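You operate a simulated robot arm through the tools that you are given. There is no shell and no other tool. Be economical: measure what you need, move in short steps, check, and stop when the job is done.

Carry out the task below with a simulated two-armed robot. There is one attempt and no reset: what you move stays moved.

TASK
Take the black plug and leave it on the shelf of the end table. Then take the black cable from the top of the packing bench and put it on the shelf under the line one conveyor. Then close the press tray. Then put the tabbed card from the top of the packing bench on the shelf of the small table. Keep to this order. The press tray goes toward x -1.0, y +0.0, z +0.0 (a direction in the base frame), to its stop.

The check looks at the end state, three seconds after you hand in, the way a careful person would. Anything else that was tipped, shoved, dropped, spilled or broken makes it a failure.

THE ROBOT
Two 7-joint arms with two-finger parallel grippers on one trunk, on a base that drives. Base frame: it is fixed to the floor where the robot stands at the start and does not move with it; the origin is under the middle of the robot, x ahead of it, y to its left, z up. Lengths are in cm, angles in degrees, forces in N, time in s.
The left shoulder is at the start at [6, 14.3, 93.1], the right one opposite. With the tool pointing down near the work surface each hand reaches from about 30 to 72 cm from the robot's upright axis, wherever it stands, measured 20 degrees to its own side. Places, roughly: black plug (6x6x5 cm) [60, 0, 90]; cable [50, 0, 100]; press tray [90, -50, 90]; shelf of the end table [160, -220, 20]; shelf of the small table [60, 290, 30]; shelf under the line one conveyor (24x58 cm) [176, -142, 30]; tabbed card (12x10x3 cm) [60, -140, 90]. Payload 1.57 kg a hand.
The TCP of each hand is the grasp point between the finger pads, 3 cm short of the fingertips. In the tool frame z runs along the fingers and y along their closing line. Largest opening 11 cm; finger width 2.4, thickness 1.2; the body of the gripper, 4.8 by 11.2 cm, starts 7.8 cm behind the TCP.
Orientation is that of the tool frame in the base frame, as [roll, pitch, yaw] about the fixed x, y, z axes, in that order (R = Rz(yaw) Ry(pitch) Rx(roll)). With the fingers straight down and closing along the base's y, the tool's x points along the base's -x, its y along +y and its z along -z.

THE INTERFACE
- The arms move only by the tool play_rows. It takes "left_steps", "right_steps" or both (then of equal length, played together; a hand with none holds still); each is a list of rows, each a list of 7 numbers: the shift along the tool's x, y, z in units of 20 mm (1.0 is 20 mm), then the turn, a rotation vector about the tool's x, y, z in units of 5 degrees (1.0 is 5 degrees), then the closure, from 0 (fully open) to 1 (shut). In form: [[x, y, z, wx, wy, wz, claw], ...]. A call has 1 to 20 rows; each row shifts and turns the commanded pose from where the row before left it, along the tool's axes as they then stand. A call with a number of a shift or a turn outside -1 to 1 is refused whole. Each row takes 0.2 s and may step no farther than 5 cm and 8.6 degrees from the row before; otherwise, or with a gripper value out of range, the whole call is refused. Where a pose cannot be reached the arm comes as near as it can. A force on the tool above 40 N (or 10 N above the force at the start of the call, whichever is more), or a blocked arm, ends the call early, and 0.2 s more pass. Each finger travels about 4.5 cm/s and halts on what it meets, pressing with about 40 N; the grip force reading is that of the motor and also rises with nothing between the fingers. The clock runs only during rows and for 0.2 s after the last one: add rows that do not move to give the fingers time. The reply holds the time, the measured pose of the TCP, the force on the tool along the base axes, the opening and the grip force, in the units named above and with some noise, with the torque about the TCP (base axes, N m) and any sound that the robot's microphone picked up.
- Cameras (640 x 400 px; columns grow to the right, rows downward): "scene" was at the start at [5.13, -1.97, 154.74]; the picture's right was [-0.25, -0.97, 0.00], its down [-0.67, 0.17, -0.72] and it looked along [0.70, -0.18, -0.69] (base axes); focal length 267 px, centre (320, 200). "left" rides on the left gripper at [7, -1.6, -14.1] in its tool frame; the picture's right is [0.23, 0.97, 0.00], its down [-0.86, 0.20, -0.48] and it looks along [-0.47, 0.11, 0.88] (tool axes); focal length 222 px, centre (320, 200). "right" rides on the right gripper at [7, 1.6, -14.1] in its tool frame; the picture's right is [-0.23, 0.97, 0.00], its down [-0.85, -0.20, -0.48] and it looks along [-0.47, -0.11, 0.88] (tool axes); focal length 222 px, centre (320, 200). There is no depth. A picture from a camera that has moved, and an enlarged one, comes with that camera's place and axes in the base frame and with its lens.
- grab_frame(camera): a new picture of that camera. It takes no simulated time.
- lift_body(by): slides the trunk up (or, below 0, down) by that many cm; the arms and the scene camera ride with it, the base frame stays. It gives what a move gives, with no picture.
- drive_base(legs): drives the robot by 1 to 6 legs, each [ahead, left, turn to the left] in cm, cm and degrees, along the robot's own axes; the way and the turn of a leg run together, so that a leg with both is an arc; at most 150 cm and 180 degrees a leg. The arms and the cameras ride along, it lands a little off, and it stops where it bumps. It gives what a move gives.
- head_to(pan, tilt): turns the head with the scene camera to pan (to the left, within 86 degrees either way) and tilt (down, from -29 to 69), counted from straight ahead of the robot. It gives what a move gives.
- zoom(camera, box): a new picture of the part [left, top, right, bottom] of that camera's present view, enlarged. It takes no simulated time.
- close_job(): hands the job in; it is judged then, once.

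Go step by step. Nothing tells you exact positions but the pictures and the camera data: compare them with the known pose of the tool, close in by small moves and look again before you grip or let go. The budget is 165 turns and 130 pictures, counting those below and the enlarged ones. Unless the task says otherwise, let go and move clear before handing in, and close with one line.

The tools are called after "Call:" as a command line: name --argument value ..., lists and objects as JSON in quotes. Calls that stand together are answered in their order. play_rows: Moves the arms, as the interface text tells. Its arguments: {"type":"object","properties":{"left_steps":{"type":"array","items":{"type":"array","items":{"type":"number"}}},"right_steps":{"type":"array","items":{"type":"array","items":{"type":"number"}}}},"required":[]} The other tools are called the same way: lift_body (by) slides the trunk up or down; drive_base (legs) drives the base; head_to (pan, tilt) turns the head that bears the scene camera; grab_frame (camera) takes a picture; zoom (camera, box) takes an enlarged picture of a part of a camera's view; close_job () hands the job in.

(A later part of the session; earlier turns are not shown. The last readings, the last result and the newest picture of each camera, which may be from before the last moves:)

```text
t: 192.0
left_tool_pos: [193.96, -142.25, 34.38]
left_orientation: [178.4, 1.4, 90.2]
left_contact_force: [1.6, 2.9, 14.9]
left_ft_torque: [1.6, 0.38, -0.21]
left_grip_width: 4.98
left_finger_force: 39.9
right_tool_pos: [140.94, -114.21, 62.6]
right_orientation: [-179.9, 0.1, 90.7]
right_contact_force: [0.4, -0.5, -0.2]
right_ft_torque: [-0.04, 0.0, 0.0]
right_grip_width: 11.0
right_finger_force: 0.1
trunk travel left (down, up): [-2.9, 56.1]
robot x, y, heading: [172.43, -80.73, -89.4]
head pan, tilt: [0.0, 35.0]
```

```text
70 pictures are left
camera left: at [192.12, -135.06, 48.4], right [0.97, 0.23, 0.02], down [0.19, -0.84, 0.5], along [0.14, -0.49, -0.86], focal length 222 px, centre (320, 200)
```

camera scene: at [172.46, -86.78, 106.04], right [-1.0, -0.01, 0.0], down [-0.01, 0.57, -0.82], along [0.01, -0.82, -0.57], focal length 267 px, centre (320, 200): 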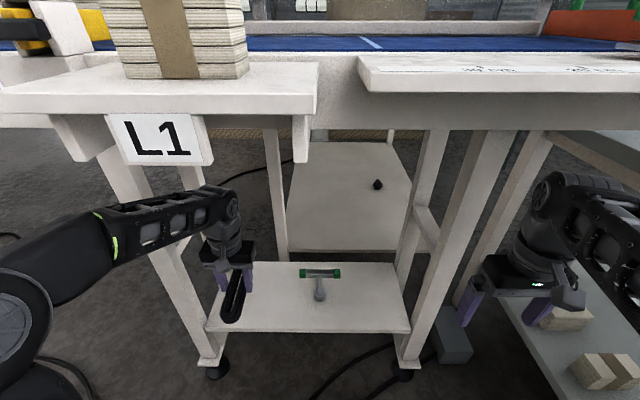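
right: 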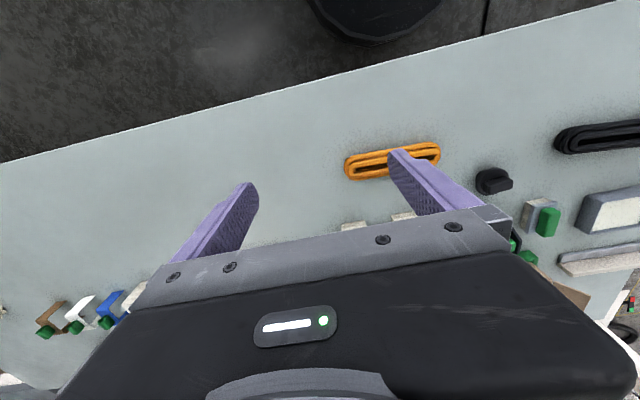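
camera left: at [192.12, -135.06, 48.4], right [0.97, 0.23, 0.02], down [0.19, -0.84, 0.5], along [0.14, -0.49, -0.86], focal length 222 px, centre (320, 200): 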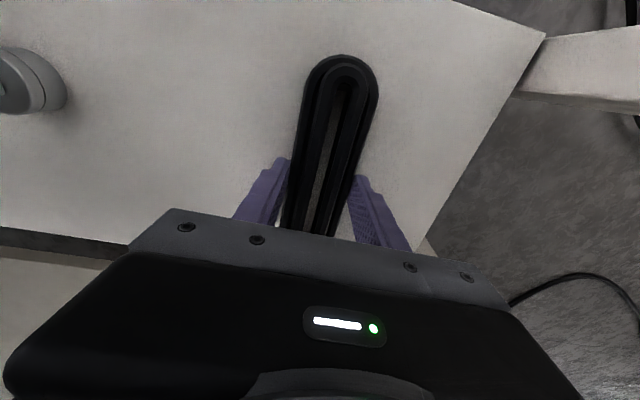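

The cable is resting on the shelf. I'll open, then rise straight up.

Call:
play_rows --left_steps '[[0, 0, -0.1, 0, 0, 0, 1], [0, 0, 0, 0, 0, 0, 0.5], [0, 0, 0, 0, 0, 0, 0.2], [0, 0, 0, 0, 0, 0, 0], [0, 0, 0, 0, 0, 0, 0], [0, 0, 0, 0, 0, 0, 0]]'

Call:
grab_frame --camera "left"

```text
t: 193.4
left_tool_pos: [194.02, -142.23, 34.23]
left_orientation: [178.4, 1.2, 90.2]
left_contact_force: [0.2, -0.2, 0.9]
left_ft_torque: [0.01, 0.04, -0.03]
left_grip_width: 10.99
left_finger_force: 0.1
right_tool_pos: [140.9, -114.38, 62.67]
right_orientation: [180.0, 0.0, 90.6]
right_contact_force: [0.0, 0.5, 0.0]
right_ft_torque: [0.04, 0.01, -0.04]
right_grip_width: 11.01
right_finger_force: 0.2
trunk travel left (down, up): [-2.9, 56.1]
robot x, y, heading: [172.39, -80.85, -89.4]
head pan, tilt: [0.0, 35.0]
```

```text
69 pictures are left
camera left: at [192.08, -135.04, 48.42], right [0.97, 0.23, 0.02], down [0.19, -0.84, 0.5], along [0.14, -0.48, -0.86], focal length 222 px, centre (320, 200)
```

left: 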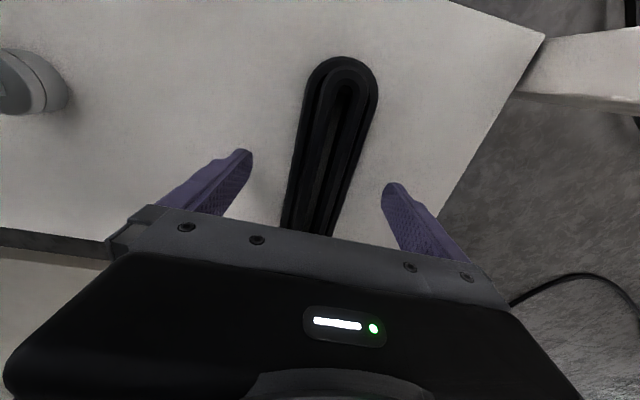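

Released cleanly. Rising and withdrawing, then looking at the shelf to confirm.

Call:
play_rows --left_steps '[[0, 0, -1, 0, 0, 0, 0], [0, 0, -1, 0, 0, 0, 0], [0, 0, -1, 0, 0, 0, 0], [0, 0, -1, 0, 0, 0, 0], [0, 0, -1, 0, 0, 0, 0], [0, 0, -1, 0, 0, 0, 0], [0, 0, -1, 0, 0, 0, 0], [0, 0, -1, 0, 0, 0, 0], [0.93, 0, 0, 0, 0, 0, 0], [0.93, 0, 0, 0, 0, 0, 0], [0.93, 0, 0, 0, 0, 0, 0], [0.93, 0, 0, 0, 0, 0, 0], [0.93, 0, 0, 0, 0, 0, 0], [0.93, 0, 0, 0, 0, 0, 0], [0.93, 0, 0, 0, 0, 0, 0]]'

Call:
drive_base --legs '[[-60, 0, 0]]'

Call:
lift_body --by 40

Call:
zoom --camera "scene" --box '[200, 120, 440, 270]'

Call:
head_to --pan -60 --tilt 35

Call:
grab_frame --camera "scene"

```text
t: 196.6
left_tool_pos: [193.56, -128.92, 50.05]
left_orientation: [178.3, 1.2, 90.2]
left_contact_force: [0.2, -1.4, 0.1]
left_ft_torque: [0.04, -0.01, -0.02]
left_grip_width: 11.02
left_finger_force: 0.0
right_tool_pos: [140.92, -114.24, 62.65]
right_orientation: [-179.9, 0.0, 90.6]
right_contact_force: [-0.7, 0.6, -1.7]
right_ft_torque: [-0.03, 0.0, -0.01]
right_grip_width: 11.01
right_finger_force: 0.2
trunk travel left (down, up): [-2.9, 56.1]
robot x, y, heading: [172.15, -81.17, -89.6]
head pan, tilt: [0.0, 35.0]
```

```text
t: 200.0
left_tool_pos: [193.31, -68.87, 50.07]
left_orientation: [178.4, 1.3, 91.1]
left_contact_force: [0.3, 0.0, -0.6]
left_ft_torque: [0.01, -0.01, -0.01]
left_grip_width: 11.01
left_finger_force: 0.1
right_tool_pos: [140.4, -55.3, 62.6]
right_orientation: [179.9, -0.1, 91.4]
right_contact_force: [0.8, 0.0, 0.0]
right_ft_torque: [0.02, -0.04, 0.0]
right_grip_width: 10.99
right_finger_force: 0.1
trunk travel left (down, up): [-2.9, 56.1]
robot x, y, heading: [171.5, -21.52, -88.4]
head pan, tilt: [0.0, 35.0]
```

```text
t: 203.8
left_tool_pos: [193.18, -69.11, 90.0]
left_orientation: [178.5, 1.2, 91.0]
left_contact_force: [0.2, 0.1, -0.4]
left_ft_torque: [0.02, -0.02, -0.02]
left_grip_width: 11.0
left_finger_force: 0.2
right_tool_pos: [140.38, -55.18, 102.77]
right_orientation: [-179.9, 0.0, 91.5]
right_contact_force: [0.3, 0.0, 0.5]
right_ft_torque: [-0.01, 0.03, 0.0]
right_grip_width: 10.99
right_finger_force: 0.0
trunk travel left (down, up): [-42.9, 16.1]
robot x, y, heading: [170.77, -21.24, -88.3]
head pan, tilt: [0.0, 35.0]
```

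```text
2.67 times, centred on (320, 195) of scene
camera zoom: at [171.43, -27.19, 146.03], right [-1.0, -0.03, 0.0], down [-0.02, 0.57, -0.82], along [0.02, -0.82, -0.57], focal length 711 px, centre (320, 213)
```

zoom: 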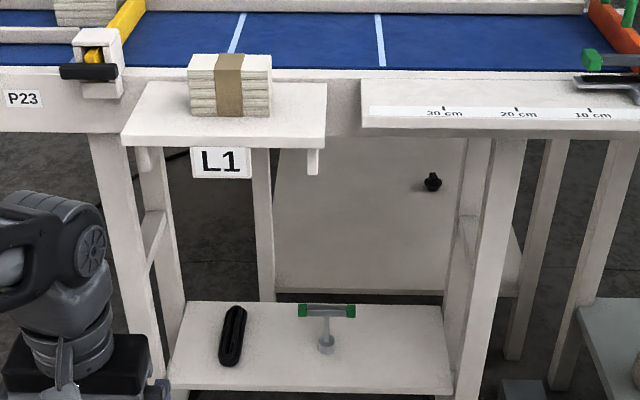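

```text
t: 205.1
left_tool_pos: [193.28, -68.95, 90.01]
left_orientation: [178.4, 1.1, 91.1]
left_contact_force: [-0.2, -0.1, -0.4]
left_ft_torque: [0.01, 0.0, 0.01]
left_grip_width: 10.97
left_finger_force: 0.0
right_tool_pos: [140.32, -55.31, 102.72]
right_orientation: [-180.0, 0.1, 91.5]
right_contact_force: [0.0, -0.3, 0.4]
right_ft_torque: [-0.04, 0.02, 0.04]
right_grip_width: 11.01
right_finger_force: 0.0
trunk travel left (down, up): [-42.9, 16.1]
robot x, y, heading: [170.92, -21.3, -88.5]
head pan, tilt: [-60.0, 35.0]
```

```text
67 pictures are left
camera scene: at [163.69, -23.0, 146.04], right [-0.52, 0.85, 0.0], down [0.49, 0.3, -0.82], along [-0.7, -0.43, -0.57], focal length 267 px, centre (320, 200)
```

scene: 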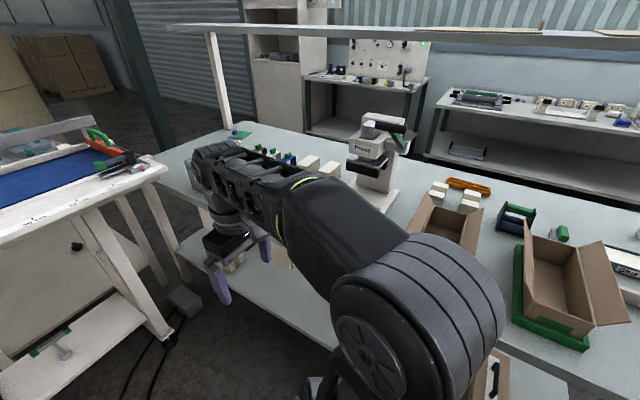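

The cable lies well on the line-one shelf beside the undisturbed T-tool. Next is the press tray; I'll turn to face the bench from behind and look at the press.

Call:
drive_base --legs '[[0, 14, 0], [0, 0, -91.5]]'

Call:
head_to --pan 20 --tilt 35

Call:
grab_frame --camera "scene"

Call:
zoom --camera "scene" --box '[200, 100, 440, 250]'

```text
t: 210.3
left_tool_pos: [137.29, -42.57, 89.94]
left_orientation: [178.4, 1.2, 0.3]
left_contact_force: [-0.3, 0.6, 0.5]
left_ft_torque: [-0.07, 0.0, -0.03]
left_grip_width: 11.01
left_finger_force: 0.1
right_tool_pos: [151.71, 10.18, 102.67]
right_orientation: [-180.0, 0.0, 0.7]
right_contact_force: [0.3, -0.6, 0.6]
right_ft_torque: [-0.01, -0.01, -0.01]
right_grip_width: 11.02
right_finger_force: 0.1
trunk travel left (down, up): [-42.9, 16.1]
robot x, y, heading: [185.37, -20.84, -179.2]
head pan, tilt: [-60.0, 35.0]
```

```text
t: 211.8
left_tool_pos: [137.32, -42.53, 89.95]
left_orientation: [178.4, 1.2, 0.4]
left_contact_force: [-0.1, 0.3, 0.8]
left_ft_torque: [0.02, -0.03, 0.0]
left_grip_width: 10.99
left_finger_force: 0.1
right_tool_pos: [151.87, 10.21, 102.77]
right_orientation: [-179.9, 0.0, 0.6]
right_contact_force: [0.5, 0.2, 0.7]
right_ft_torque: [-0.02, 0.02, 0.02]
right_grip_width: 11.0
right_finger_force: 0.1
trunk travel left (down, up): [-42.9, 16.1]
robot x, y, heading: [185.06, -21.15, -179.2]
head pan, tilt: [20.0, 35.0]
```

```text
66 pictures are left
camera scene: at [180.12, -24.07, 146.04], right [-0.35, 0.94, 0.0], down [0.54, 0.2, -0.82], along [-0.77, -0.29, -0.57], focal length 267 px, centre (320, 200)
```

scene: 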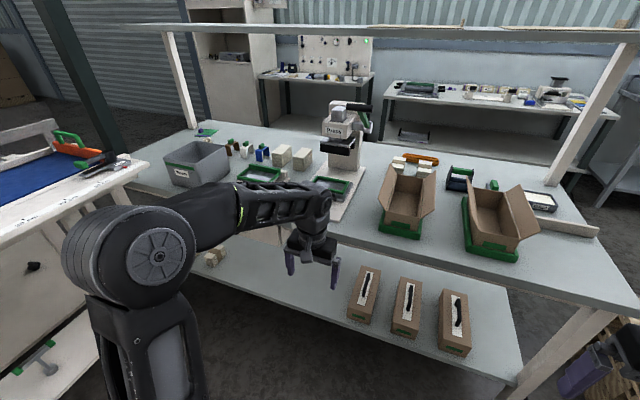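

```text
2.67 times, centred on (320, 175) of scene
camera zoom: at [180.12, -24.07, 146.04], right [-0.35, 0.94, 0.0], down [0.54, 0.2, -0.82], along [-0.77, -0.29, -0.57], focal length 711 px, centre (320, 267)
```

zoom: 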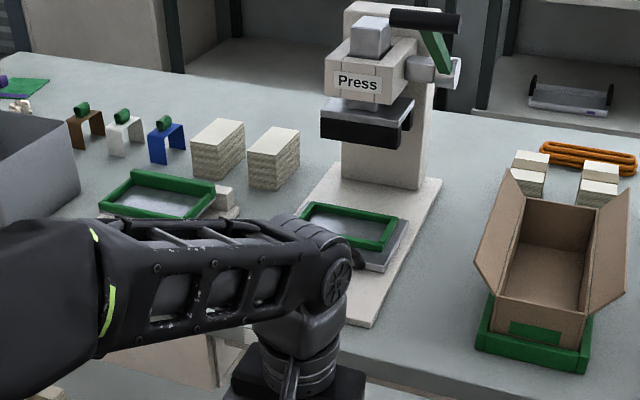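

The press faces us with its tray pulled out toward +x at about (96, -50); I need to push it in (-x). The left wrist camera gives a closer view.

Call:
grab_frame --camera "left"

Call:
drive_base --legs '[[0, -20, 0]]'

Call:
zoom --camera "scene" --box '[200, 80, 440, 230]'

```text
64 pictures are left
camera left: at [144.76, -40.48, 104.03], right [0.23, -0.97, 0.02], down [-0.84, -0.19, 0.5], along [-0.48, -0.14, -0.86], focal length 222 px, centre (320, 200)
```

left: 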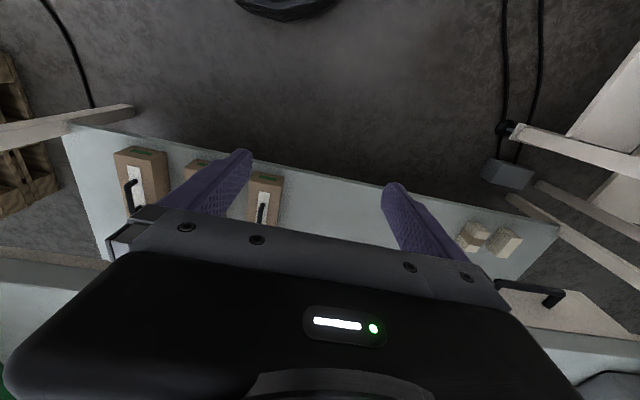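

```text
t: 213.4
left_tool_pos: [137.08, -22.79, 89.89]
left_orientation: [178.3, 1.2, 0.4]
left_contact_force: [0.1, 0.4, -0.6]
left_ft_torque: [-0.02, -0.03, -0.04]
left_grip_width: 11.01
left_finger_force: 0.1
right_tool_pos: [151.55, 30.04, 102.6]
right_orientation: [180.0, 0.0, 0.9]
right_contact_force: [-0.5, -0.7, 0.3]
right_ft_torque: [-0.03, 0.02, 0.03]
right_grip_width: 11.0
right_finger_force: 0.0
trunk travel left (down, up): [-42.9, 16.1]
robot x, y, heading: [184.91, -1.11, -179.3]
head pan, tilt: [20.0, 35.0]
```

```text
2.67 times, centred on (320, 155) of scene
camera zoom: at [179.84, -4.17, 146.04], right [-0.36, 0.93, 0.0], down [0.54, 0.2, -0.82], along [-0.77, -0.29, -0.57], focal length 711 px, centre (320, 320)
```

zoom: 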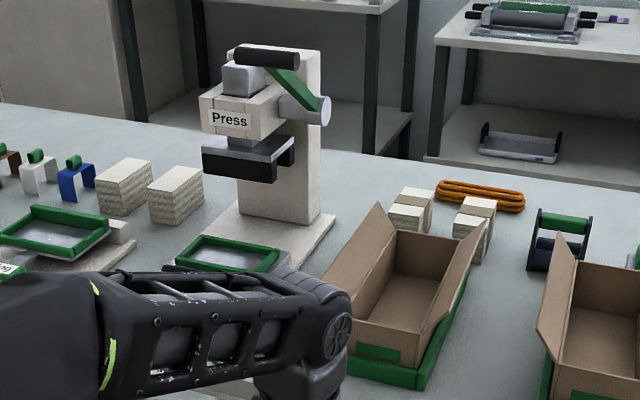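

The arm blocks the view; I'll shift so the press is straight ahead between the arms.

Call:
drive_base --legs '[[0, 47, 0]]'

Call:
head_to --pan 0 --tilt 35

Call:
zoom --camera "scene" --box '[200, 100, 440, 250]'

```text
t: 216.2
left_tool_pos: [137.44, -69.32, 89.97]
left_orientation: [178.3, 1.2, 0.0]
left_contact_force: [0.5, -0.2, 0.6]
left_ft_torque: [0.01, -0.02, 0.0]
left_grip_width: 11.03
left_finger_force: 0.1
right_tool_pos: [152.31, -16.7, 102.65]
right_orientation: [-179.9, 0.1, 0.2]
right_contact_force: [0.1, -0.5, 0.4]
right_ft_torque: [0.01, 0.03, 0.02]
right_grip_width: 11.01
right_finger_force: 0.1
trunk travel left (down, up): [-42.9, 16.1]
robot x, y, heading: [185.34, -47.8, -179.7]
head pan, tilt: [20.0, 35.0]
```

```text
t: 217.0
left_tool_pos: [137.4, -69.24, 89.96]
left_orientation: [178.4, 1.2, 0.0]
left_contact_force: [-0.8, 0.1, 0.1]
left_ft_torque: [0.01, 0.06, 0.01]
left_grip_width: 11.02
left_finger_force: 0.0
right_tool_pos: [152.25, -16.6, 102.69]
right_orientation: [-180.0, 0.0, 0.3]
right_contact_force: [0.4, -0.1, -0.7]
right_ft_torque: [0.01, -0.02, 0.0]
right_grip_width: 11.0
right_finger_force: 0.1
trunk travel left (down, up): [-42.9, 16.1]
robot x, y, heading: [185.56, -48.56, -179.7]
head pan, tilt: [0.0, 35.0]
```

```text
2.67 times, centred on (320, 175) of scene
camera zoom: at [179.77, -48.07, 146.04], right [-0.01, 1.0, 0.0], down [0.57, 0.0, -0.82], along [-0.82, -0.01, -0.57], focal length 711 px, centre (320, 267)
```

zoom: 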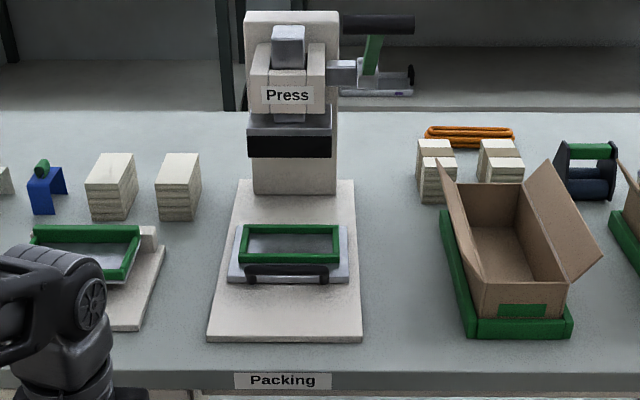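

Clear view: the tray (y -62 to -45, front at x≈100) has a black bar handle at its front, centre y≈-53.5. I'll line up the left hand, tilt it 45° forward, closed, and look at the handle.

Call:
drive_base --legs '[[0, -15.5, 0]]'

Call:
play_rows --left_steps '[[0, 0, -1, 0, -1, 0, 1], [0, 0, -1, 0, -1, 0, 1], [0, 0, -1, 0, -1, 0, 1], [0, 0, 0, 0, -1, 0, 1], [0, 0, 0, 0, -1, 0, 1], [0, 0, 0, 0, -1, 0, 1], [0, 0, 0, 0, -1, 0, 1], [0, 0, 0, 0, -1, 0, 1], [0, 0, 0, 0, -1, 0, 1]]'

Call:
grab_frame --camera "left"

```text
t: 218.4
left_tool_pos: [137.41, -53.7, 89.94]
left_orientation: [178.4, 1.3, -0.1]
left_contact_force: [-0.1, 0.2, -0.6]
left_ft_torque: [-0.02, 0.03, -0.01]
left_grip_width: 11.01
left_finger_force: 0.0
right_tool_pos: [152.25, -1.2, 102.69]
right_orientation: [180.0, 0.0, 0.3]
right_contact_force: [0.5, 0.0, -0.4]
right_ft_torque: [-0.05, 0.03, 0.02]
right_grip_width: 11.01
right_finger_force: 0.0
trunk travel left (down, up): [-42.9, 16.1]
robot x, y, heading: [185.33, -33.1, -179.8]
head pan, tilt: [0.0, 35.0]
```

```text
t: 220.4
left_tool_pos: [137.89, -53.64, 95.89]
left_orientation: [177.7, 46.2, -1.8]
left_contact_force: [0.3, 1.0, 0.1]
left_ft_torque: [0.02, 0.0, -0.02]
left_grip_width: 0.01
left_finger_force: 21.5
right_tool_pos: [152.23, -1.36, 102.66]
right_orientation: [-180.0, 0.1, 0.3]
right_contact_force: [-0.4, -0.2, 0.3]
right_ft_torque: [0.0, 0.06, -0.03]
right_grip_width: 11.01
right_finger_force: 0.0
trunk travel left (down, up): [-42.9, 16.1]
robot x, y, heading: [185.6, -32.76, -179.8]
head pan, tilt: [0.0, 35.0]
```

```text
61 pictures are left
camera left: at [153.11, -51.91, 100.7], right [0.15, -0.98, -0.14], down [-0.24, -0.17, 0.95], along [-0.96, -0.11, -0.27], focal length 222 px, centre (320, 200)
```

left: 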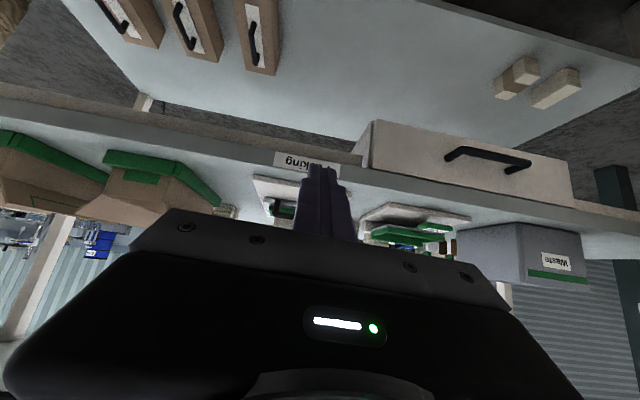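

The handle bar is at z≈90.5. I'll drive forward 24 cm, then lower the hand to z 92.5 and view it before pushing.

Call:
drive_base --legs '[[24, 0, 0]]'

Call:
play_rows --left_steps '[[0.6, 0, 0.58, 0, 0, 0, 1], [0.6, 0, 0.58, 0, 0, 0, 1]]'

Call:
grab_frame --camera "left"

Call:
zoom --camera "scene" --box '[160, 150, 400, 300]'

```text
t: 222.2
left_tool_pos: [113.36, -53.87, 96.01]
left_orientation: [177.6, 46.2, -1.8]
left_contact_force: [-1.1, 0.5, 0.6]
left_ft_torque: [-0.02, -0.02, 0.0]
left_grip_width: 0.0
left_finger_force: 21.5
right_tool_pos: [127.65, -1.36, 102.57]
right_orientation: [-180.0, 0.0, 0.3]
right_contact_force: [-0.9, 0.2, -0.5]
right_ft_torque: [0.01, -0.03, -0.01]
right_grip_width: 11.0
right_finger_force: 0.0
trunk travel left (down, up): [-42.9, 16.1]
robot x, y, heading: [160.84, -32.61, -179.9]
head pan, tilt: [0.0, 35.0]
```

```text
t: 222.8
left_tool_pos: [113.28, -53.74, 92.43]
left_orientation: [177.7, 46.2, -1.7]
left_contact_force: [0.0, 0.0, 0.7]
left_ft_torque: [0.04, 0.0, -0.02]
left_grip_width: 0.01
left_finger_force: 21.7
right_tool_pos: [127.75, -1.5, 102.68]
right_orientation: [-179.9, 0.2, 0.2]
right_contact_force: [-0.2, 0.3, -0.7]
right_ft_torque: [-0.01, -0.02, -0.04]
right_grip_width: 10.98
right_finger_force: 0.0
trunk travel left (down, up): [-42.9, 16.1]
robot x, y, heading: [160.63, -32.72, -179.4]
head pan, tilt: [0.0, 35.0]
```

```text
60 pictures are left
camera left: at [128.55, -52.1, 97.33], right [0.16, -0.98, -0.14], down [-0.25, -0.17, 0.95], along [-0.96, -0.11, -0.27], focal length 222 px, centre (320, 200)
```

left: 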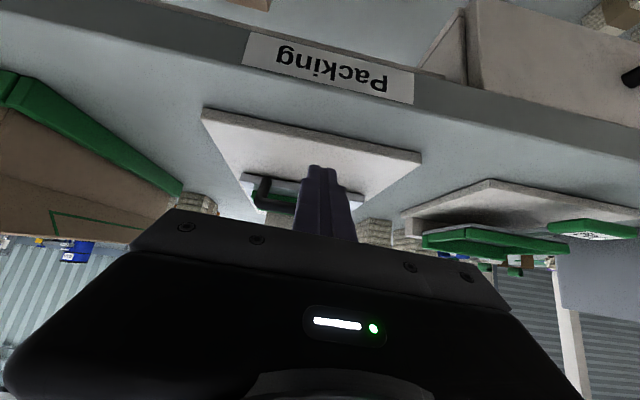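

```text
2.67 times, centred on (280, 225) of scene
camera zoom: at [155.14, -32.85, 146.04], right [-0.01, 1.0, 0.0], down [0.57, 0.0, -0.82], along [-0.82, 0.0, -0.57], focal length 711 px, centre (427, 133)
```

zoom: 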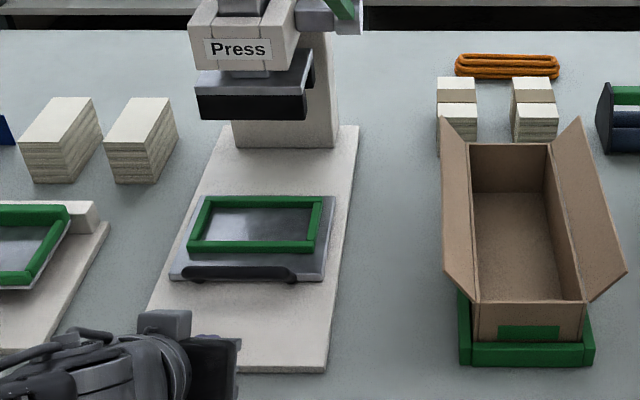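

The bar is at about (102, -52.5, 91.5). I'll raise the hand 1 cm, centre it, and move up to just before the bar.

Call:
play_rows --left_steps '[[-0.36, -0.5, -0.35, 0, 0, 0, 1], [-0.69, 0, 0.72, 0, 0, 0, 1], [-0.69, 0, 0.72, 0, 0, 0, 1], [-0.69, 0, 0.72, 0, 0, 0, 1]]'

Call:
grab_frame --camera "left"

Call:
zoom --camera "scene" --box '[180, 190, 340, 290]'

```text
t: 223.8
left_tool_pos: [107.3, -52.82, 93.44]
left_orientation: [177.7, 46.2, -1.8]
left_contact_force: [0.3, 0.6, 0.3]
left_ft_torque: [0.02, -0.02, 0.01]
left_grip_width: 0.0
left_finger_force: 21.6
right_tool_pos: [127.82, -1.42, 102.6]
right_orientation: [-179.8, 0.0, 0.2]
right_contact_force: [-0.5, 0.2, 1.1]
right_ft_torque: [-0.01, 0.01, 0.02]
right_grip_width: 11.0
right_finger_force: 0.1
trunk travel left (down, up): [-42.9, 16.1]
robot x, y, heading: [161.1, -32.64, -179.8]
head pan, tilt: [0.0, 35.0]
```

```text
58 pictures are left
camera left: at [122.4, -51.06, 98.33], right [0.16, -0.98, -0.14], down [-0.25, -0.17, 0.95], along [-0.96, -0.12, -0.27], focal length 222 px, centre (320, 200)
```

left: 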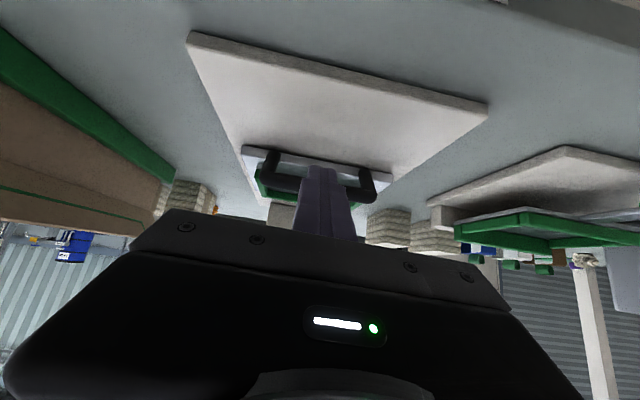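

```text
4.00 times, centred on (260, 240) of scene
camera zoom: at [155.12, -32.84, 146.03], right [-0.01, 1.0, 0.0], down [0.57, 0.0, -0.82], along [-0.82, 0.0, -0.57], focal length 1066 px, centre (560, 40)
```

zoom: 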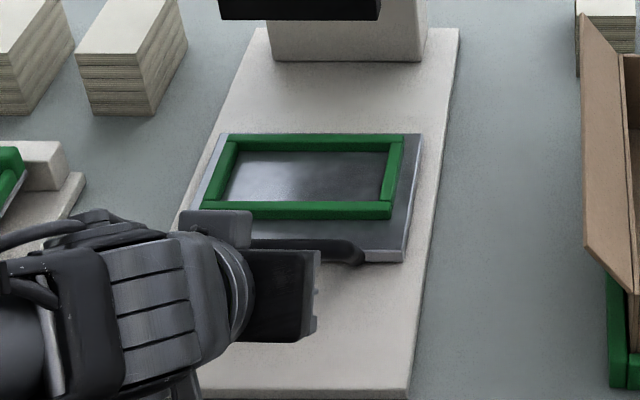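

The fingertips are centred in front of the bar at the right height. I'll push in 1 cm steps.

Call:
play_rows --left_steps '[[-0.35, 0, 0.36, 0, 0, 0, 1], [-0.35, 0, 0.36, 0, 0, 0, 1], [-0.35, 0, 0.36, 0, 0, 0, 1], [-0.35, 0, 0.36, 0, 0, 0, 1], [-0.35, 0, 0.36, 0, 0, 0, 1], [-0.35, 0, 0.36, 0, 0, 0, 1]]'

Call:
grab_frame --camera "left"

Call:
zoom --camera "scene" --box '[180, 160, 340, 260]'

```text
t: 225.2
left_tool_pos: [101.4, -52.73, 93.74]
left_orientation: [177.6, 46.3, -1.8]
left_contact_force: [0.2, 0.0, 0.5]
left_ft_torque: [0.0, 0.0, 0.02]
left_grip_width: 0.0
left_finger_force: 21.3
right_tool_pos: [127.71, -1.39, 102.58]
right_orientation: [179.9, 0.0, 0.3]
right_contact_force: [0.0, -0.8, 0.2]
right_ft_torque: [0.03, -0.03, -0.03]
right_grip_width: 11.02
right_finger_force: 0.0
trunk travel left (down, up): [-42.9, 16.1]
robot x, y, heading: [160.78, -32.8, -179.5]
head pan, tilt: [0.0, 35.0]
```

```text
56 pictures are left
camera left: at [116.49, -51.01, 98.48], right [0.16, -0.98, -0.14], down [-0.25, -0.17, 0.95], along [-0.96, -0.11, -0.27], focal length 222 px, centre (320, 200)
```

left: 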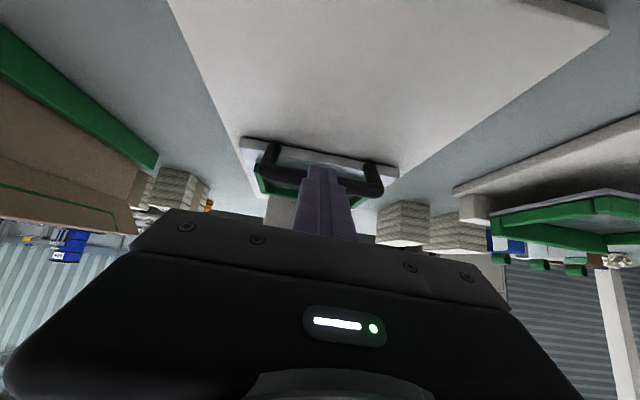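

```text
4.00 times, centred on (260, 210) of scene
camera zoom: at [155.13, -32.84, 146.04], right [-0.01, 1.0, 0.0], down [0.57, 0.0, -0.82], along [-0.82, 0.0, -0.57], focal length 1066 px, centre (560, 160)
```

zoom: 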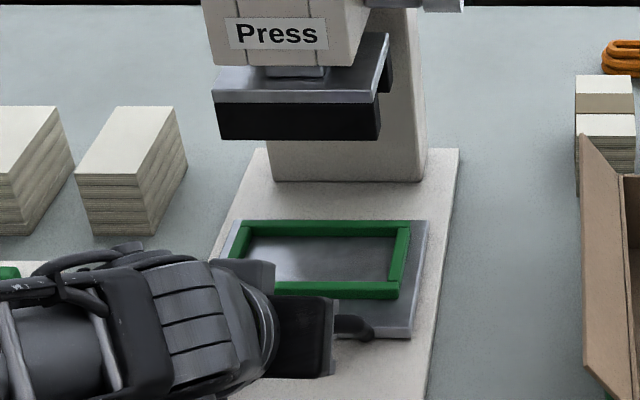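

The tray is sliding in (about 4–5 cm so far) with little force. Continuing.

Call:
play_rows --left_steps '[[-0.3, 0, 0.4, 0, 0, 0, 1], [-0.34, 0, 0.37, 0, 0, 0, 1], [-0.34, 0, 0.37, 0, 0, 0, 1], [-0.34, 0, 0.37, 0, 0, 0, 1], [-0.34, 0, 0.37, 0, 0, 0, 1]]'

Call:
grab_frame --camera "left"

Call:
zoom --camera "scene" --box '[180, 160, 340, 260]'

```text
t: 226.4
left_tool_pos: [96.49, -52.78, 93.59]
left_orientation: [177.6, 46.3, -1.7]
left_contact_force: [0.6, 0.4, 10.2]
left_ft_torque: [0.1, 0.3, -0.04]
left_grip_width: 0.0
left_finger_force: 21.8
right_tool_pos: [127.69, -1.42, 102.71]
right_orientation: [179.9, 0.1, 0.2]
right_contact_force: [0.4, 0.1, 0.2]
right_ft_torque: [0.01, -0.01, 0.01]
right_grip_width: 10.99
right_finger_force: 0.0
trunk travel left (down, up): [-42.9, 16.1]
robot x, y, heading: [160.94, -32.94, -179.7]
head pan, tilt: [0.0, 35.0]
```

```text
54 pictures are left
camera left: at [111.52, -51.03, 98.32], right [0.16, -0.98, -0.14], down [-0.24, -0.17, 0.95], along [-0.96, -0.12, -0.27], focal length 222 px, centre (320, 200)
```

left: 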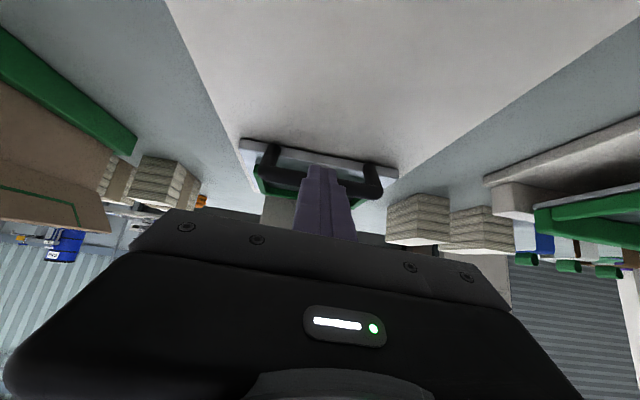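

```text
4.00 times, centred on (260, 210) of scene
camera zoom: at [155.24, -32.8, 146.05], right [-0.01, 1.0, 0.0], down [0.57, 0.0, -0.82], along [-0.82, 0.0, -0.57], focal length 1066 px, centre (560, 160)
```

zoom: 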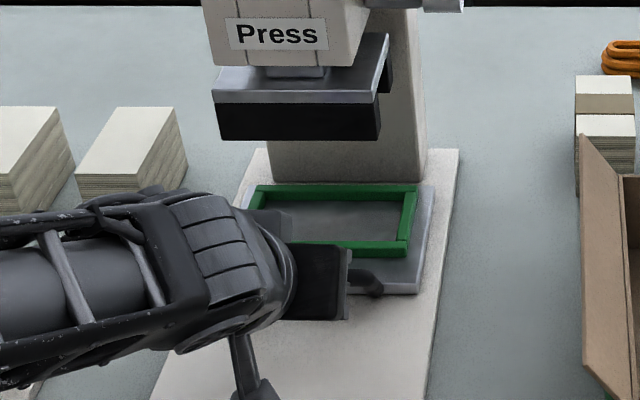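

Tray keeps moving; a little more to go. Pushing on until it stops.

Call:
play_rows --left_steps '[[-0.34, 0, 0.37, 0, 0, 0, 1], [-0.34, 0, 0.37, 0, 0, 0, 1], [-0.34, 0, 0.37, 0, 0, 0, 1], [-0.34, 0, 0.37, 0, 0, 0, 1]]'

Call:
grab_frame --camera "left"

Call:
zoom --camera "scene" --box '[180, 160, 340, 260]'

```text
t: 226.8
left_tool_pos: [96.33, -52.81, 93.63]
left_orientation: [177.5, 46.1, -1.8]
left_contact_force: [29.2, -0.1, 17.5]
left_ft_torque: [0.06, 0.0, -0.2]
left_grip_width: 0.02
left_finger_force: 21.2
right_tool_pos: [128.24, -1.38, 102.93]
right_orientation: [-179.9, 0.3, 0.4]
right_contact_force: [-0.6, 0.4, 0.0]
right_ft_torque: [0.01, 0.02, 0.01]
right_grip_width: 11.02
right_finger_force: 0.0
trunk travel left (down, up): [-42.9, 16.1]
robot x, y, heading: [160.91, -32.58, -179.6]
head pan, tilt: [0.0, 35.0]
stopped in row 1 (left hand): the force on the tool passed its limit (the readings are from after the stop); the commanded pose is now the measured one
```

```text
52 pictures are left
camera left: at [111.47, -50.99, 98.37], right [0.16, -0.98, -0.13], down [-0.25, -0.17, 0.95], along [-0.96, -0.12, -0.27], focal length 222 px, centre (320, 200)
```

left: 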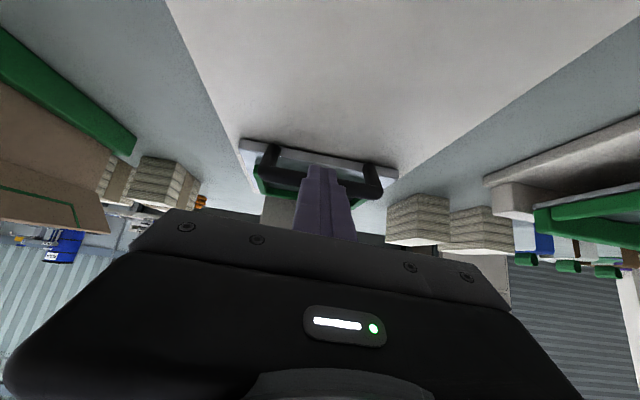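

```text
4.00 times, centred on (260, 210) of scene
camera zoom: at [155.84, -32.81, 146.08], right [-0.01, 1.0, 0.0], down [0.57, 0.0, -0.82], along [-0.82, -0.01, -0.57], focal length 1066 px, centre (560, 160)
```

zoom: 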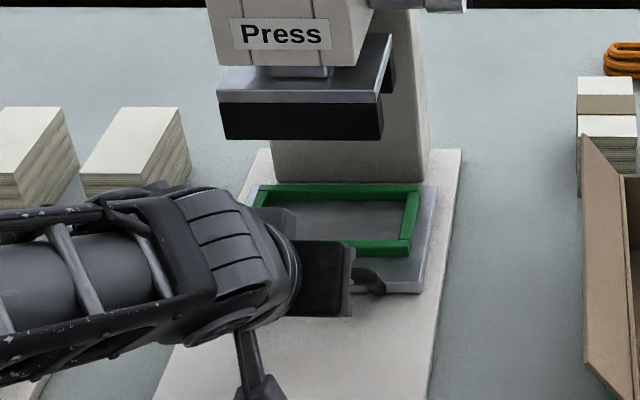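

A firm 29 N push-back in x with the tray back at the column: likely the stop. I'll push once more to confirm it doesn't move.

Call:
play_rows --left_steps '[[-0.17, 0, 0.18, 0, 0, 0, 1], [-0.17, 0, 0.18, 0, 0, 0, 1], [-0.17, 0, 0.18, 0, 0, 0, 1]]'

Call:
zoom --camera "scene" --box '[180, 160, 340, 260]'

```text
t: 227.1
left_tool_pos: [96.32, -52.79, 93.4]
left_orientation: [177.4, 46.1, -1.6]
left_contact_force: [28.7, 0.4, 16.4]
left_ft_torque: [0.09, -0.01, -0.19]
left_grip_width: 0.0
left_finger_force: 21.8
right_tool_pos: [128.18, -1.42, 102.75]
right_orientation: [-179.9, 0.2, 0.2]
right_contact_force: [0.7, 0.9, 0.5]
right_ft_torque: [-0.02, 0.04, 0.01]
right_grip_width: 10.99
right_finger_force: 0.1
trunk travel left (down, up): [-42.9, 16.1]
robot x, y, heading: [160.96, -32.69, -179.4]
head pan, tilt: [0.0, 35.0]
stopped in row 1 (left hand): the force on the tool passed its limit (the readings are from after the stop); the commanded pose is now the measured one
```

```text
4.00 times, centred on (260, 210) of scene
camera zoom: at [155.87, -32.82, 146.06], right [-0.01, 1.0, 0.0], down [0.57, 0.0, -0.82], along [-0.82, -0.01, -0.57], focal length 1066 px, centre (560, 160)
```

zoom: 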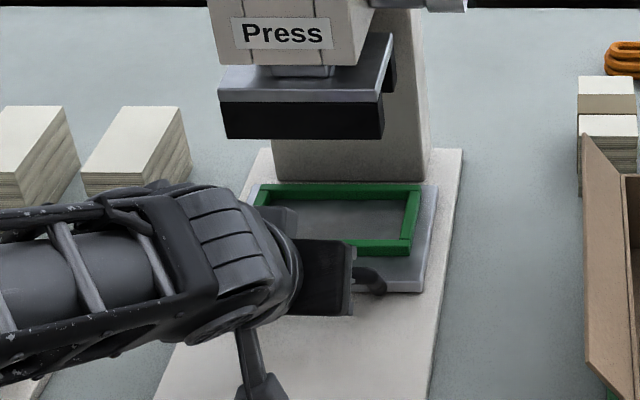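

It's firm. I'll withdraw the hand and take an unobstructed look at the tray.

Call:
play_rows --left_steps '[[0.35, 0, -0.36, 0, 0, 0, 1], [0.7, 0, -0.72, 0, 0, 0, 1], [0.7, 0, -0.72, 0, 0, 0, 1], [0.7, 0, -0.72, 0, 0, 0, 1], [0.7, 0, -0.72, 0, 0, 0, 1], [0.7, 0, -0.72, 0, 0, 0, 1], [0.7, 0, -0.72, 0, 0, 0, 1]]'

Call:
drive_base --legs '[[-22, 14, 0]]'

Call:
zoom --camera "scene" --box '[220, 110, 400, 222]'

```text
t: 228.7
left_tool_pos: [109.15, -52.74, 93.31]
left_orientation: [177.5, 45.8, -1.7]
left_contact_force: [0.3, 0.2, -1.2]
left_ft_torque: [-0.01, -0.02, -0.03]
left_grip_width: 0.0
left_finger_force: 21.7
right_tool_pos: [127.87, -1.46, 102.71]
right_orientation: [-179.8, 0.1, 0.3]
right_contact_force: [-0.6, 0.3, 0.3]
right_ft_torque: [-0.04, 0.02, -0.03]
right_grip_width: 10.97
right_finger_force: 0.1
trunk travel left (down, up): [-42.9, 16.1]
robot x, y, heading: [160.85, -32.61, -179.8]
head pan, tilt: [0.0, 35.0]
```

```text
t: 230.6
left_tool_pos: [130.95, -66.3, 93.37]
left_orientation: [177.6, 45.7, -1.8]
left_contact_force: [0.8, 0.2, -0.1]
left_ft_torque: [0.01, 0.0, -0.04]
left_grip_width: 0.02
left_finger_force: 21.0
right_tool_pos: [149.64, -15.08, 102.67]
right_orientation: [-180.0, 0.1, 0.2]
right_contact_force: [-0.4, -0.6, 0.5]
right_ft_torque: [0.0, 0.01, -0.02]
right_grip_width: 10.99
right_finger_force: 0.0
trunk travel left (down, up): [-42.9, 16.1]
robot x, y, heading: [182.38, -46.59, -179.8]
head pan, tilt: [0.0, 35.0]
```

```text
3.56 times, centred on (310, 166) of scene
camera zoom: at [177.15, -46.5, 146.04], right [-0.01, 1.0, 0.0], down [0.57, 0.0, -0.82], along [-0.82, 0.0, -0.57], focal length 948 px, centre (356, 321)
```

zoom: 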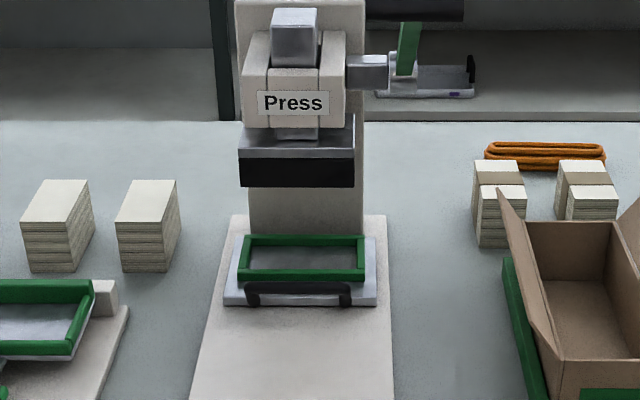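

The tray is fully home against the press column. Now back around to the front for the card, along the same corridor.

Call:
drive_base --legs '[[9, 0, 0], [0, -130, 0]]'

```text
t: 237.8
left_tool_pos: [121.95, 63.4, 93.44]
left_orientation: [177.5, 45.7, -2.8]
left_contact_force: [-0.4, 0.1, 0.0]
left_ft_torque: [0.01, 0.04, 0.0]
left_grip_width: 0.0
left_finger_force: 21.1
right_tool_pos: [141.63, 114.27, 102.64]
right_orientation: [-179.9, 0.2, -0.7]
right_contact_force: [0.0, 0.0, -0.1]
right_ft_torque: [0.0, 0.0, -0.04]
right_grip_width: 11.03
right_finger_force: 0.0
trunk travel left (down, up): [-42.9, 16.1]
robot x, y, heading: [174.15, 82.3, 179.5]
head pan, tilt: [0.0, 35.0]
```

Call:
drive_base --legs '[[0, -150, 0.5], [0, -150, 0], [0, -33, 0]]'

Call:
head_to --pan 0 --tilt 30

Call:
grab_frame --camera "scene"

```text
t: 254.1
left_tool_pos: [125.32, 398.27, 93.25]
left_orientation: [177.5, 45.8, -2.1]
left_contact_force: [0.1, 0.4, 0.0]
left_ft_torque: [-0.05, -0.01, -0.03]
left_grip_width: 0.0
left_finger_force: 21.5
right_tool_pos: [144.37, 449.48, 102.59]
right_orientation: [179.9, 0.0, 0.0]
right_contact_force: [-0.8, 0.3, -0.4]
right_ft_torque: [-0.01, 0.03, -0.02]
right_grip_width: 11.03
right_finger_force: 0.1
trunk travel left (down, up): [-42.9, 16.1]
robot x, y, heading: [177.12, 417.81, -179.8]
head pan, tilt: [0.0, 35.0]
```

```text
t: 254.8
left_tool_pos: [125.4, 398.3, 93.3]
left_orientation: [177.6, 45.8, -2.0]
left_contact_force: [-1.0, -0.4, 0.4]
left_ft_torque: [0.01, 0.0, 0.0]
left_grip_width: 0.0
left_finger_force: 20.9
right_tool_pos: [144.29, 449.39, 102.7]
right_orientation: [-179.9, 0.1, 0.0]
right_contact_force: [-0.6, 0.3, -1.1]
right_ft_torque: [-0.01, -0.01, 0.0]
right_grip_width: 11.03
right_finger_force: 0.1
trunk travel left (down, up): [-42.9, 16.1]
robot x, y, heading: [177.32, 417.54, -180.0]
head pan, tilt: [0.0, 30.0]
```

```text
48 pictures are left
camera scene: at [171.39, 417.83, 146.81], right [0.0, 1.0, 0.0], down [0.5, 0.0, -0.87], along [-0.87, 0.0, -0.5], focal length 267 px, centre (320, 200)
```

scene: 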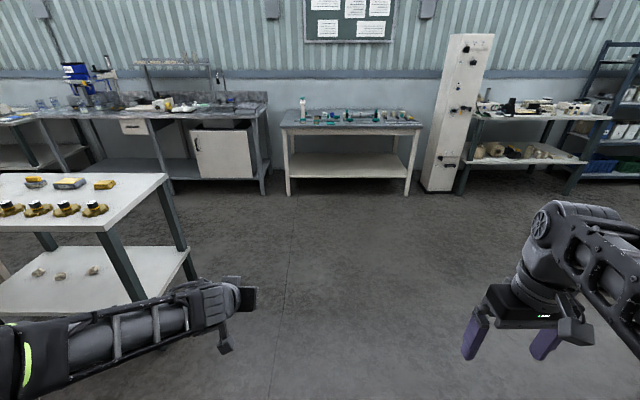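

The way ahead is clear. I'll cross, turn to face the bench side, and begin driving right.

Call:
drive_base --legs '[[150, 0, 0], [44, 0, 0], [0, 0, 180], [-19, 0, 0], [0, -100, 0]]'

Call:
grab_frame --camera "scene"

```text
t: 277.6
left_tool_pos: [19.52, 336.31, 93.32]
left_orientation: [177.5, 45.8, 176.7]
left_contact_force: [-0.7, -0.7, -0.2]
left_ft_torque: [0.02, -0.02, 0.0]
left_grip_width: 0.0
left_finger_force: 21.3
right_tool_pos: [-0.46, 285.54, 102.58]
right_orientation: [-179.9, 0.1, 178.9]
right_contact_force: [-0.6, -0.7, 0.3]
right_ft_torque: [0.03, 0.02, -0.02]
right_grip_width: 11.0
right_finger_force: 0.1
trunk travel left (down, up): [-42.9, 16.1]
robot x, y, heading: [-32.72, 318.27, -1.0]
head pan, tilt: [0.0, 30.0]
```

```text
47 pictures are left
camera scene: at [-26.68, 317.84, 146.82], right [-0.02, -1.0, 0.0], down [-0.5, 0.01, -0.87], along [0.87, -0.02, -0.5], focal length 267 px, centre (320, 200)
```

scene: 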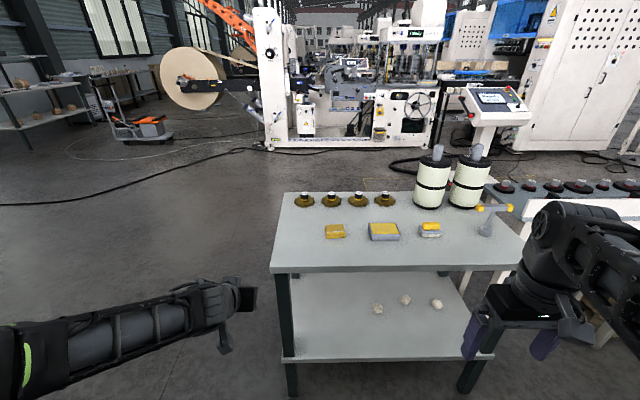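

The small table's shelf (x 40–88, y 240–331) has three pebbles at y 255–287; there's free room near y≈310. Now on to the card at the bench's right end.

Call:
drive_base --legs '[[-3, 0, 1], [0, -150, 0], [0, -100, 0]]'

```text
t: 290.2
left_tool_pos: [18.6, 88.41, 93.33]
left_orientation: [177.4, 45.8, 178.6]
left_contact_force: [0.2, 0.1, 0.2]
left_ft_torque: [0.0, -0.01, -0.01]
left_grip_width: 0.02
left_finger_force: 21.4
right_tool_pos: [0.25, 37.0, 102.63]
right_orientation: [-180.0, 0.2, -179.3]
right_contact_force: [-0.5, -0.1, 0.1]
right_ft_torque: [-0.01, -0.01, -0.03]
right_grip_width: 11.0
right_finger_force: 0.1
trunk travel left (down, up): [-42.9, 16.1]
robot x, y, heading: [-33.24, 68.24, 0.9]
head pan, tilt: [0.0, 30.0]
```

Call:
drive_base --legs '[[-3, 0, -0.9], [0, -150, 0], [0, -80, 0]]'

Call:
lift_body --by 10

Call:
head_to --pan 10 --tilt 40

Call:
grab_frame --camera "scene"

```text
t: 301.7
left_tool_pos: [12.04, -139.31, 93.24]
left_orientation: [177.5, 45.9, 176.1]
left_contact_force: [0.5, -0.8, 0.0]
left_ft_torque: [-0.01, 0.01, 0.0]
left_grip_width: 0.0
left_finger_force: 21.3
right_tool_pos: [-8.7, -189.86, 102.61]
right_orientation: [-179.9, 0.1, 178.2]
right_contact_force: [-0.1, -0.1, 0.4]
right_ft_torque: [0.02, 0.03, -0.01]
right_grip_width: 11.01
right_finger_force: 0.0
trunk travel left (down, up): [-42.9, 16.1]
robot x, y, heading: [-40.68, -156.99, -1.7]
head pan, tilt: [0.0, 30.0]
```

```text
t: 303.1
left_tool_pos: [11.99, -139.29, 103.31]
left_orientation: [177.6, 45.8, 176.1]
left_contact_force: [-0.8, 0.2, 0.3]
left_ft_torque: [0.01, 0.02, -0.01]
left_grip_width: 0.0
left_finger_force: 20.9
right_tool_pos: [-8.64, -189.86, 112.68]
right_orientation: [-179.9, 0.1, 178.2]
right_contact_force: [0.1, 0.4, 0.0]
right_ft_torque: [0.0, -0.04, 0.02]
right_grip_width: 11.01
right_finger_force: 0.0
trunk travel left (down, up): [-52.9, 6.1]
robot x, y, heading: [-40.52, -157.16, -1.6]
head pan, tilt: [0.0, 30.0]
```

```text
t: 303.8
left_tool_pos: [11.94, -139.19, 103.24]
left_orientation: [177.7, 45.9, 176.1]
left_contact_force: [0.8, -0.3, -0.5]
left_ft_torque: [0.0, -0.02, 0.03]
left_grip_width: 0.02
left_finger_force: 21.0
right_tool_pos: [-8.6, -189.9, 112.69]
right_orientation: [-179.8, 0.1, 178.2]
right_contact_force: [-0.7, -1.0, 0.1]
right_ft_torque: [0.01, 0.02, 0.0]
right_grip_width: 10.99
right_finger_force: 0.1
trunk travel left (down, up): [-52.9, 6.1]
robot x, y, heading: [-40.45, -157.31, -1.6]
head pan, tilt: [10.0, 40.0]
```

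```text
46 pictures are left
camera scene: at [-35.02, -155.72, 155.29], right [0.14, -0.99, 0.0], down [-0.64, -0.09, -0.77], along [0.76, 0.11, -0.64], focal length 267 px, centre (320, 200)
```

scene: 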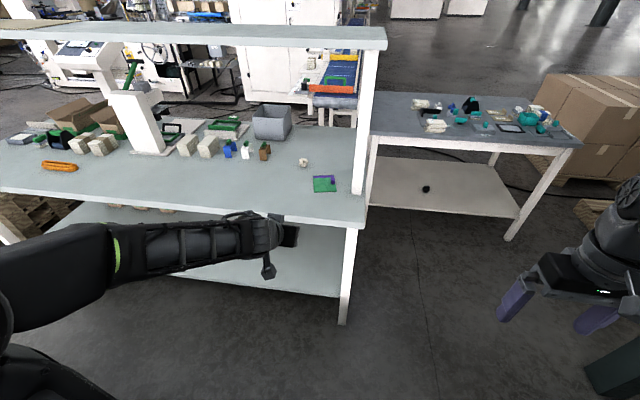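

I can see the plug still on the end table's shelf, and the card by the bench's right post. Zooming on the card.

Call:
zoom --camera "scene" --box '[270, 140, 390, 215]'

```text
5.33 times, centred on (330, 178) of scene
camera zoom: at [-35.02, -155.72, 155.29], right [0.14, -0.99, 0.0], down [-0.64, -0.09, -0.77], along [0.76, 0.11, -0.64], focal length 1422 px, centre (267, 320)
```

zoom: 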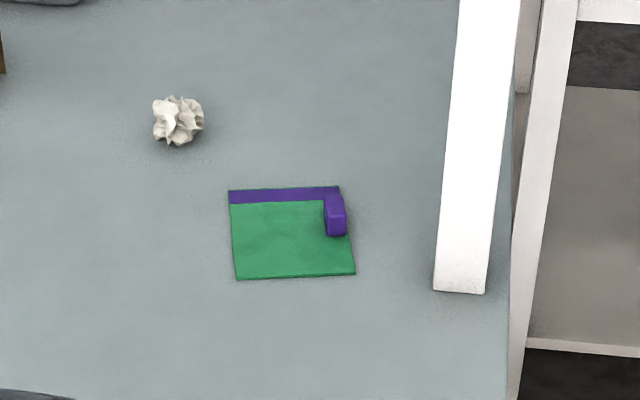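

The tab stands at about (60, -148) on the card's right edge, aligned roughly 12° from x, with a post 8 cm further right. I'll set the hand upright, yawed 12° and part-opened, then drive up short of it and look.

Call:
play_rows --left_steps '[[0, 0, 0, 0, 1, 0, 0.5], [0, 0, 0, 0, 1, 0, 0.5], [0, 0, 0, 0, 1, 0, 0.5], [0, 0, 0, 0, 1, 0, 0.5], [0, 0, 0, 0, 1, 0, 0.5], [0, 0, 0, 0, 1, 0, 0.5], [0, 0, 0, 0, 1, 0, 0.5], [0, 0, 0, 0, 1, 0, 0.5], [0, 0, 0, -0.4, 1, 0, 0.5], [0, 0.7, 0, 0, 0.1, -0.97, 0.5], [0, 0.7, 0, 0, 0, -0.97, 0.5], [0, 0.7, 0, 0, 0, -0.97, 0.5]]'

Call:
drive_base --legs '[[0, 0, 1.6], [0, -11, 0], [37, 0, 0]]'

Call:
grab_frame --camera "left"

Call:
grab_frame --camera "scene"

```text
t: 306.4
left_tool_pos: [11.66, -135.06, 103.5]
left_orientation: [176.5, 1.2, -167.4]
left_contact_force: [0.2, 0.3, -0.3]
left_ft_torque: [0.0, 0.02, -0.04]
left_grip_width: 5.5
left_finger_force: 0.1
right_tool_pos: [-8.56, -189.75, 112.73]
right_orientation: [-179.9, 0.1, 178.2]
right_contact_force: [-0.2, -1.1, 0.3]
right_ft_torque: [-0.03, 0.02, -0.04]
right_grip_width: 11.0
right_finger_force: 0.0
trunk travel left (down, up): [-52.9, 6.1]
robot x, y, heading: [-40.89, -157.27, -1.9]
head pan, tilt: [10.0, 40.0]
```

```text
t: 309.9
left_tool_pos: [47.97, -144.35, 103.62]
left_orientation: [176.5, 1.2, -165.6]
left_contact_force: [0.8, -0.4, -0.2]
left_ft_torque: [0.04, 0.02, 0.0]
left_grip_width: 5.48
left_finger_force: 0.1
right_tool_pos: [29.33, -199.72, 112.73]
right_orientation: [-179.9, 0.0, -180.0]
right_contact_force: [0.8, 0.7, -0.4]
right_ft_torque: [0.0, 0.07, 0.0]
right_grip_width: 11.0
right_finger_force: 0.0
trunk travel left (down, up): [-52.9, 6.1]
robot x, y, heading: [-3.71, -167.97, 0.1]
head pan, tilt: [10.0, 40.0]
```

```text
44 pictures are left
camera left: at [41.81, -148.65, 117.53], right [-0.46, 0.89, 0.05], down [0.78, 0.37, 0.51], along [0.43, 0.28, -0.86], focal length 222 px, centre (320, 200)
```

left: 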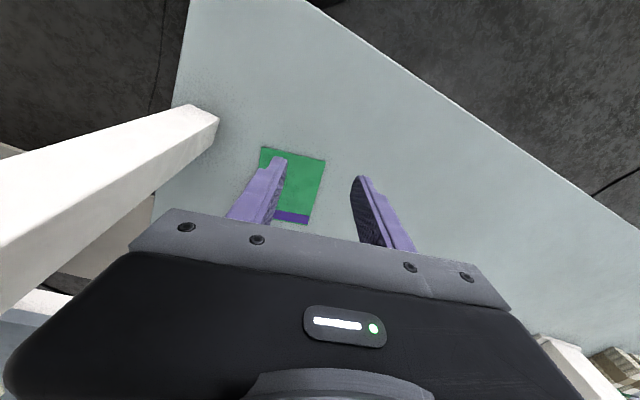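

```text
43 pictures are left
camera scene: at [2.06, -166.45, 155.28], right [0.17, -0.98, 0.0], down [-0.63, -0.11, -0.77], along [0.75, 0.13, -0.64], focal length 267 px, centre (320, 200)
```

scene: 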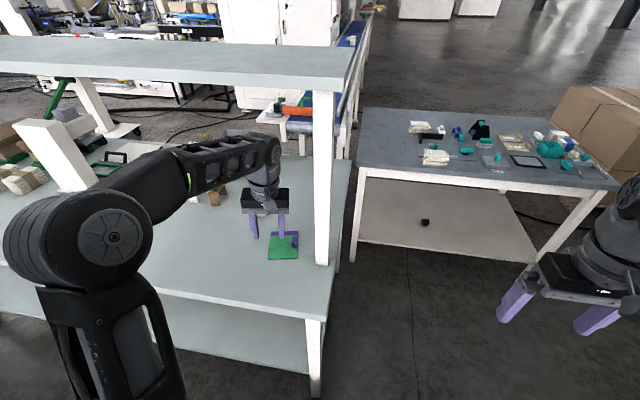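

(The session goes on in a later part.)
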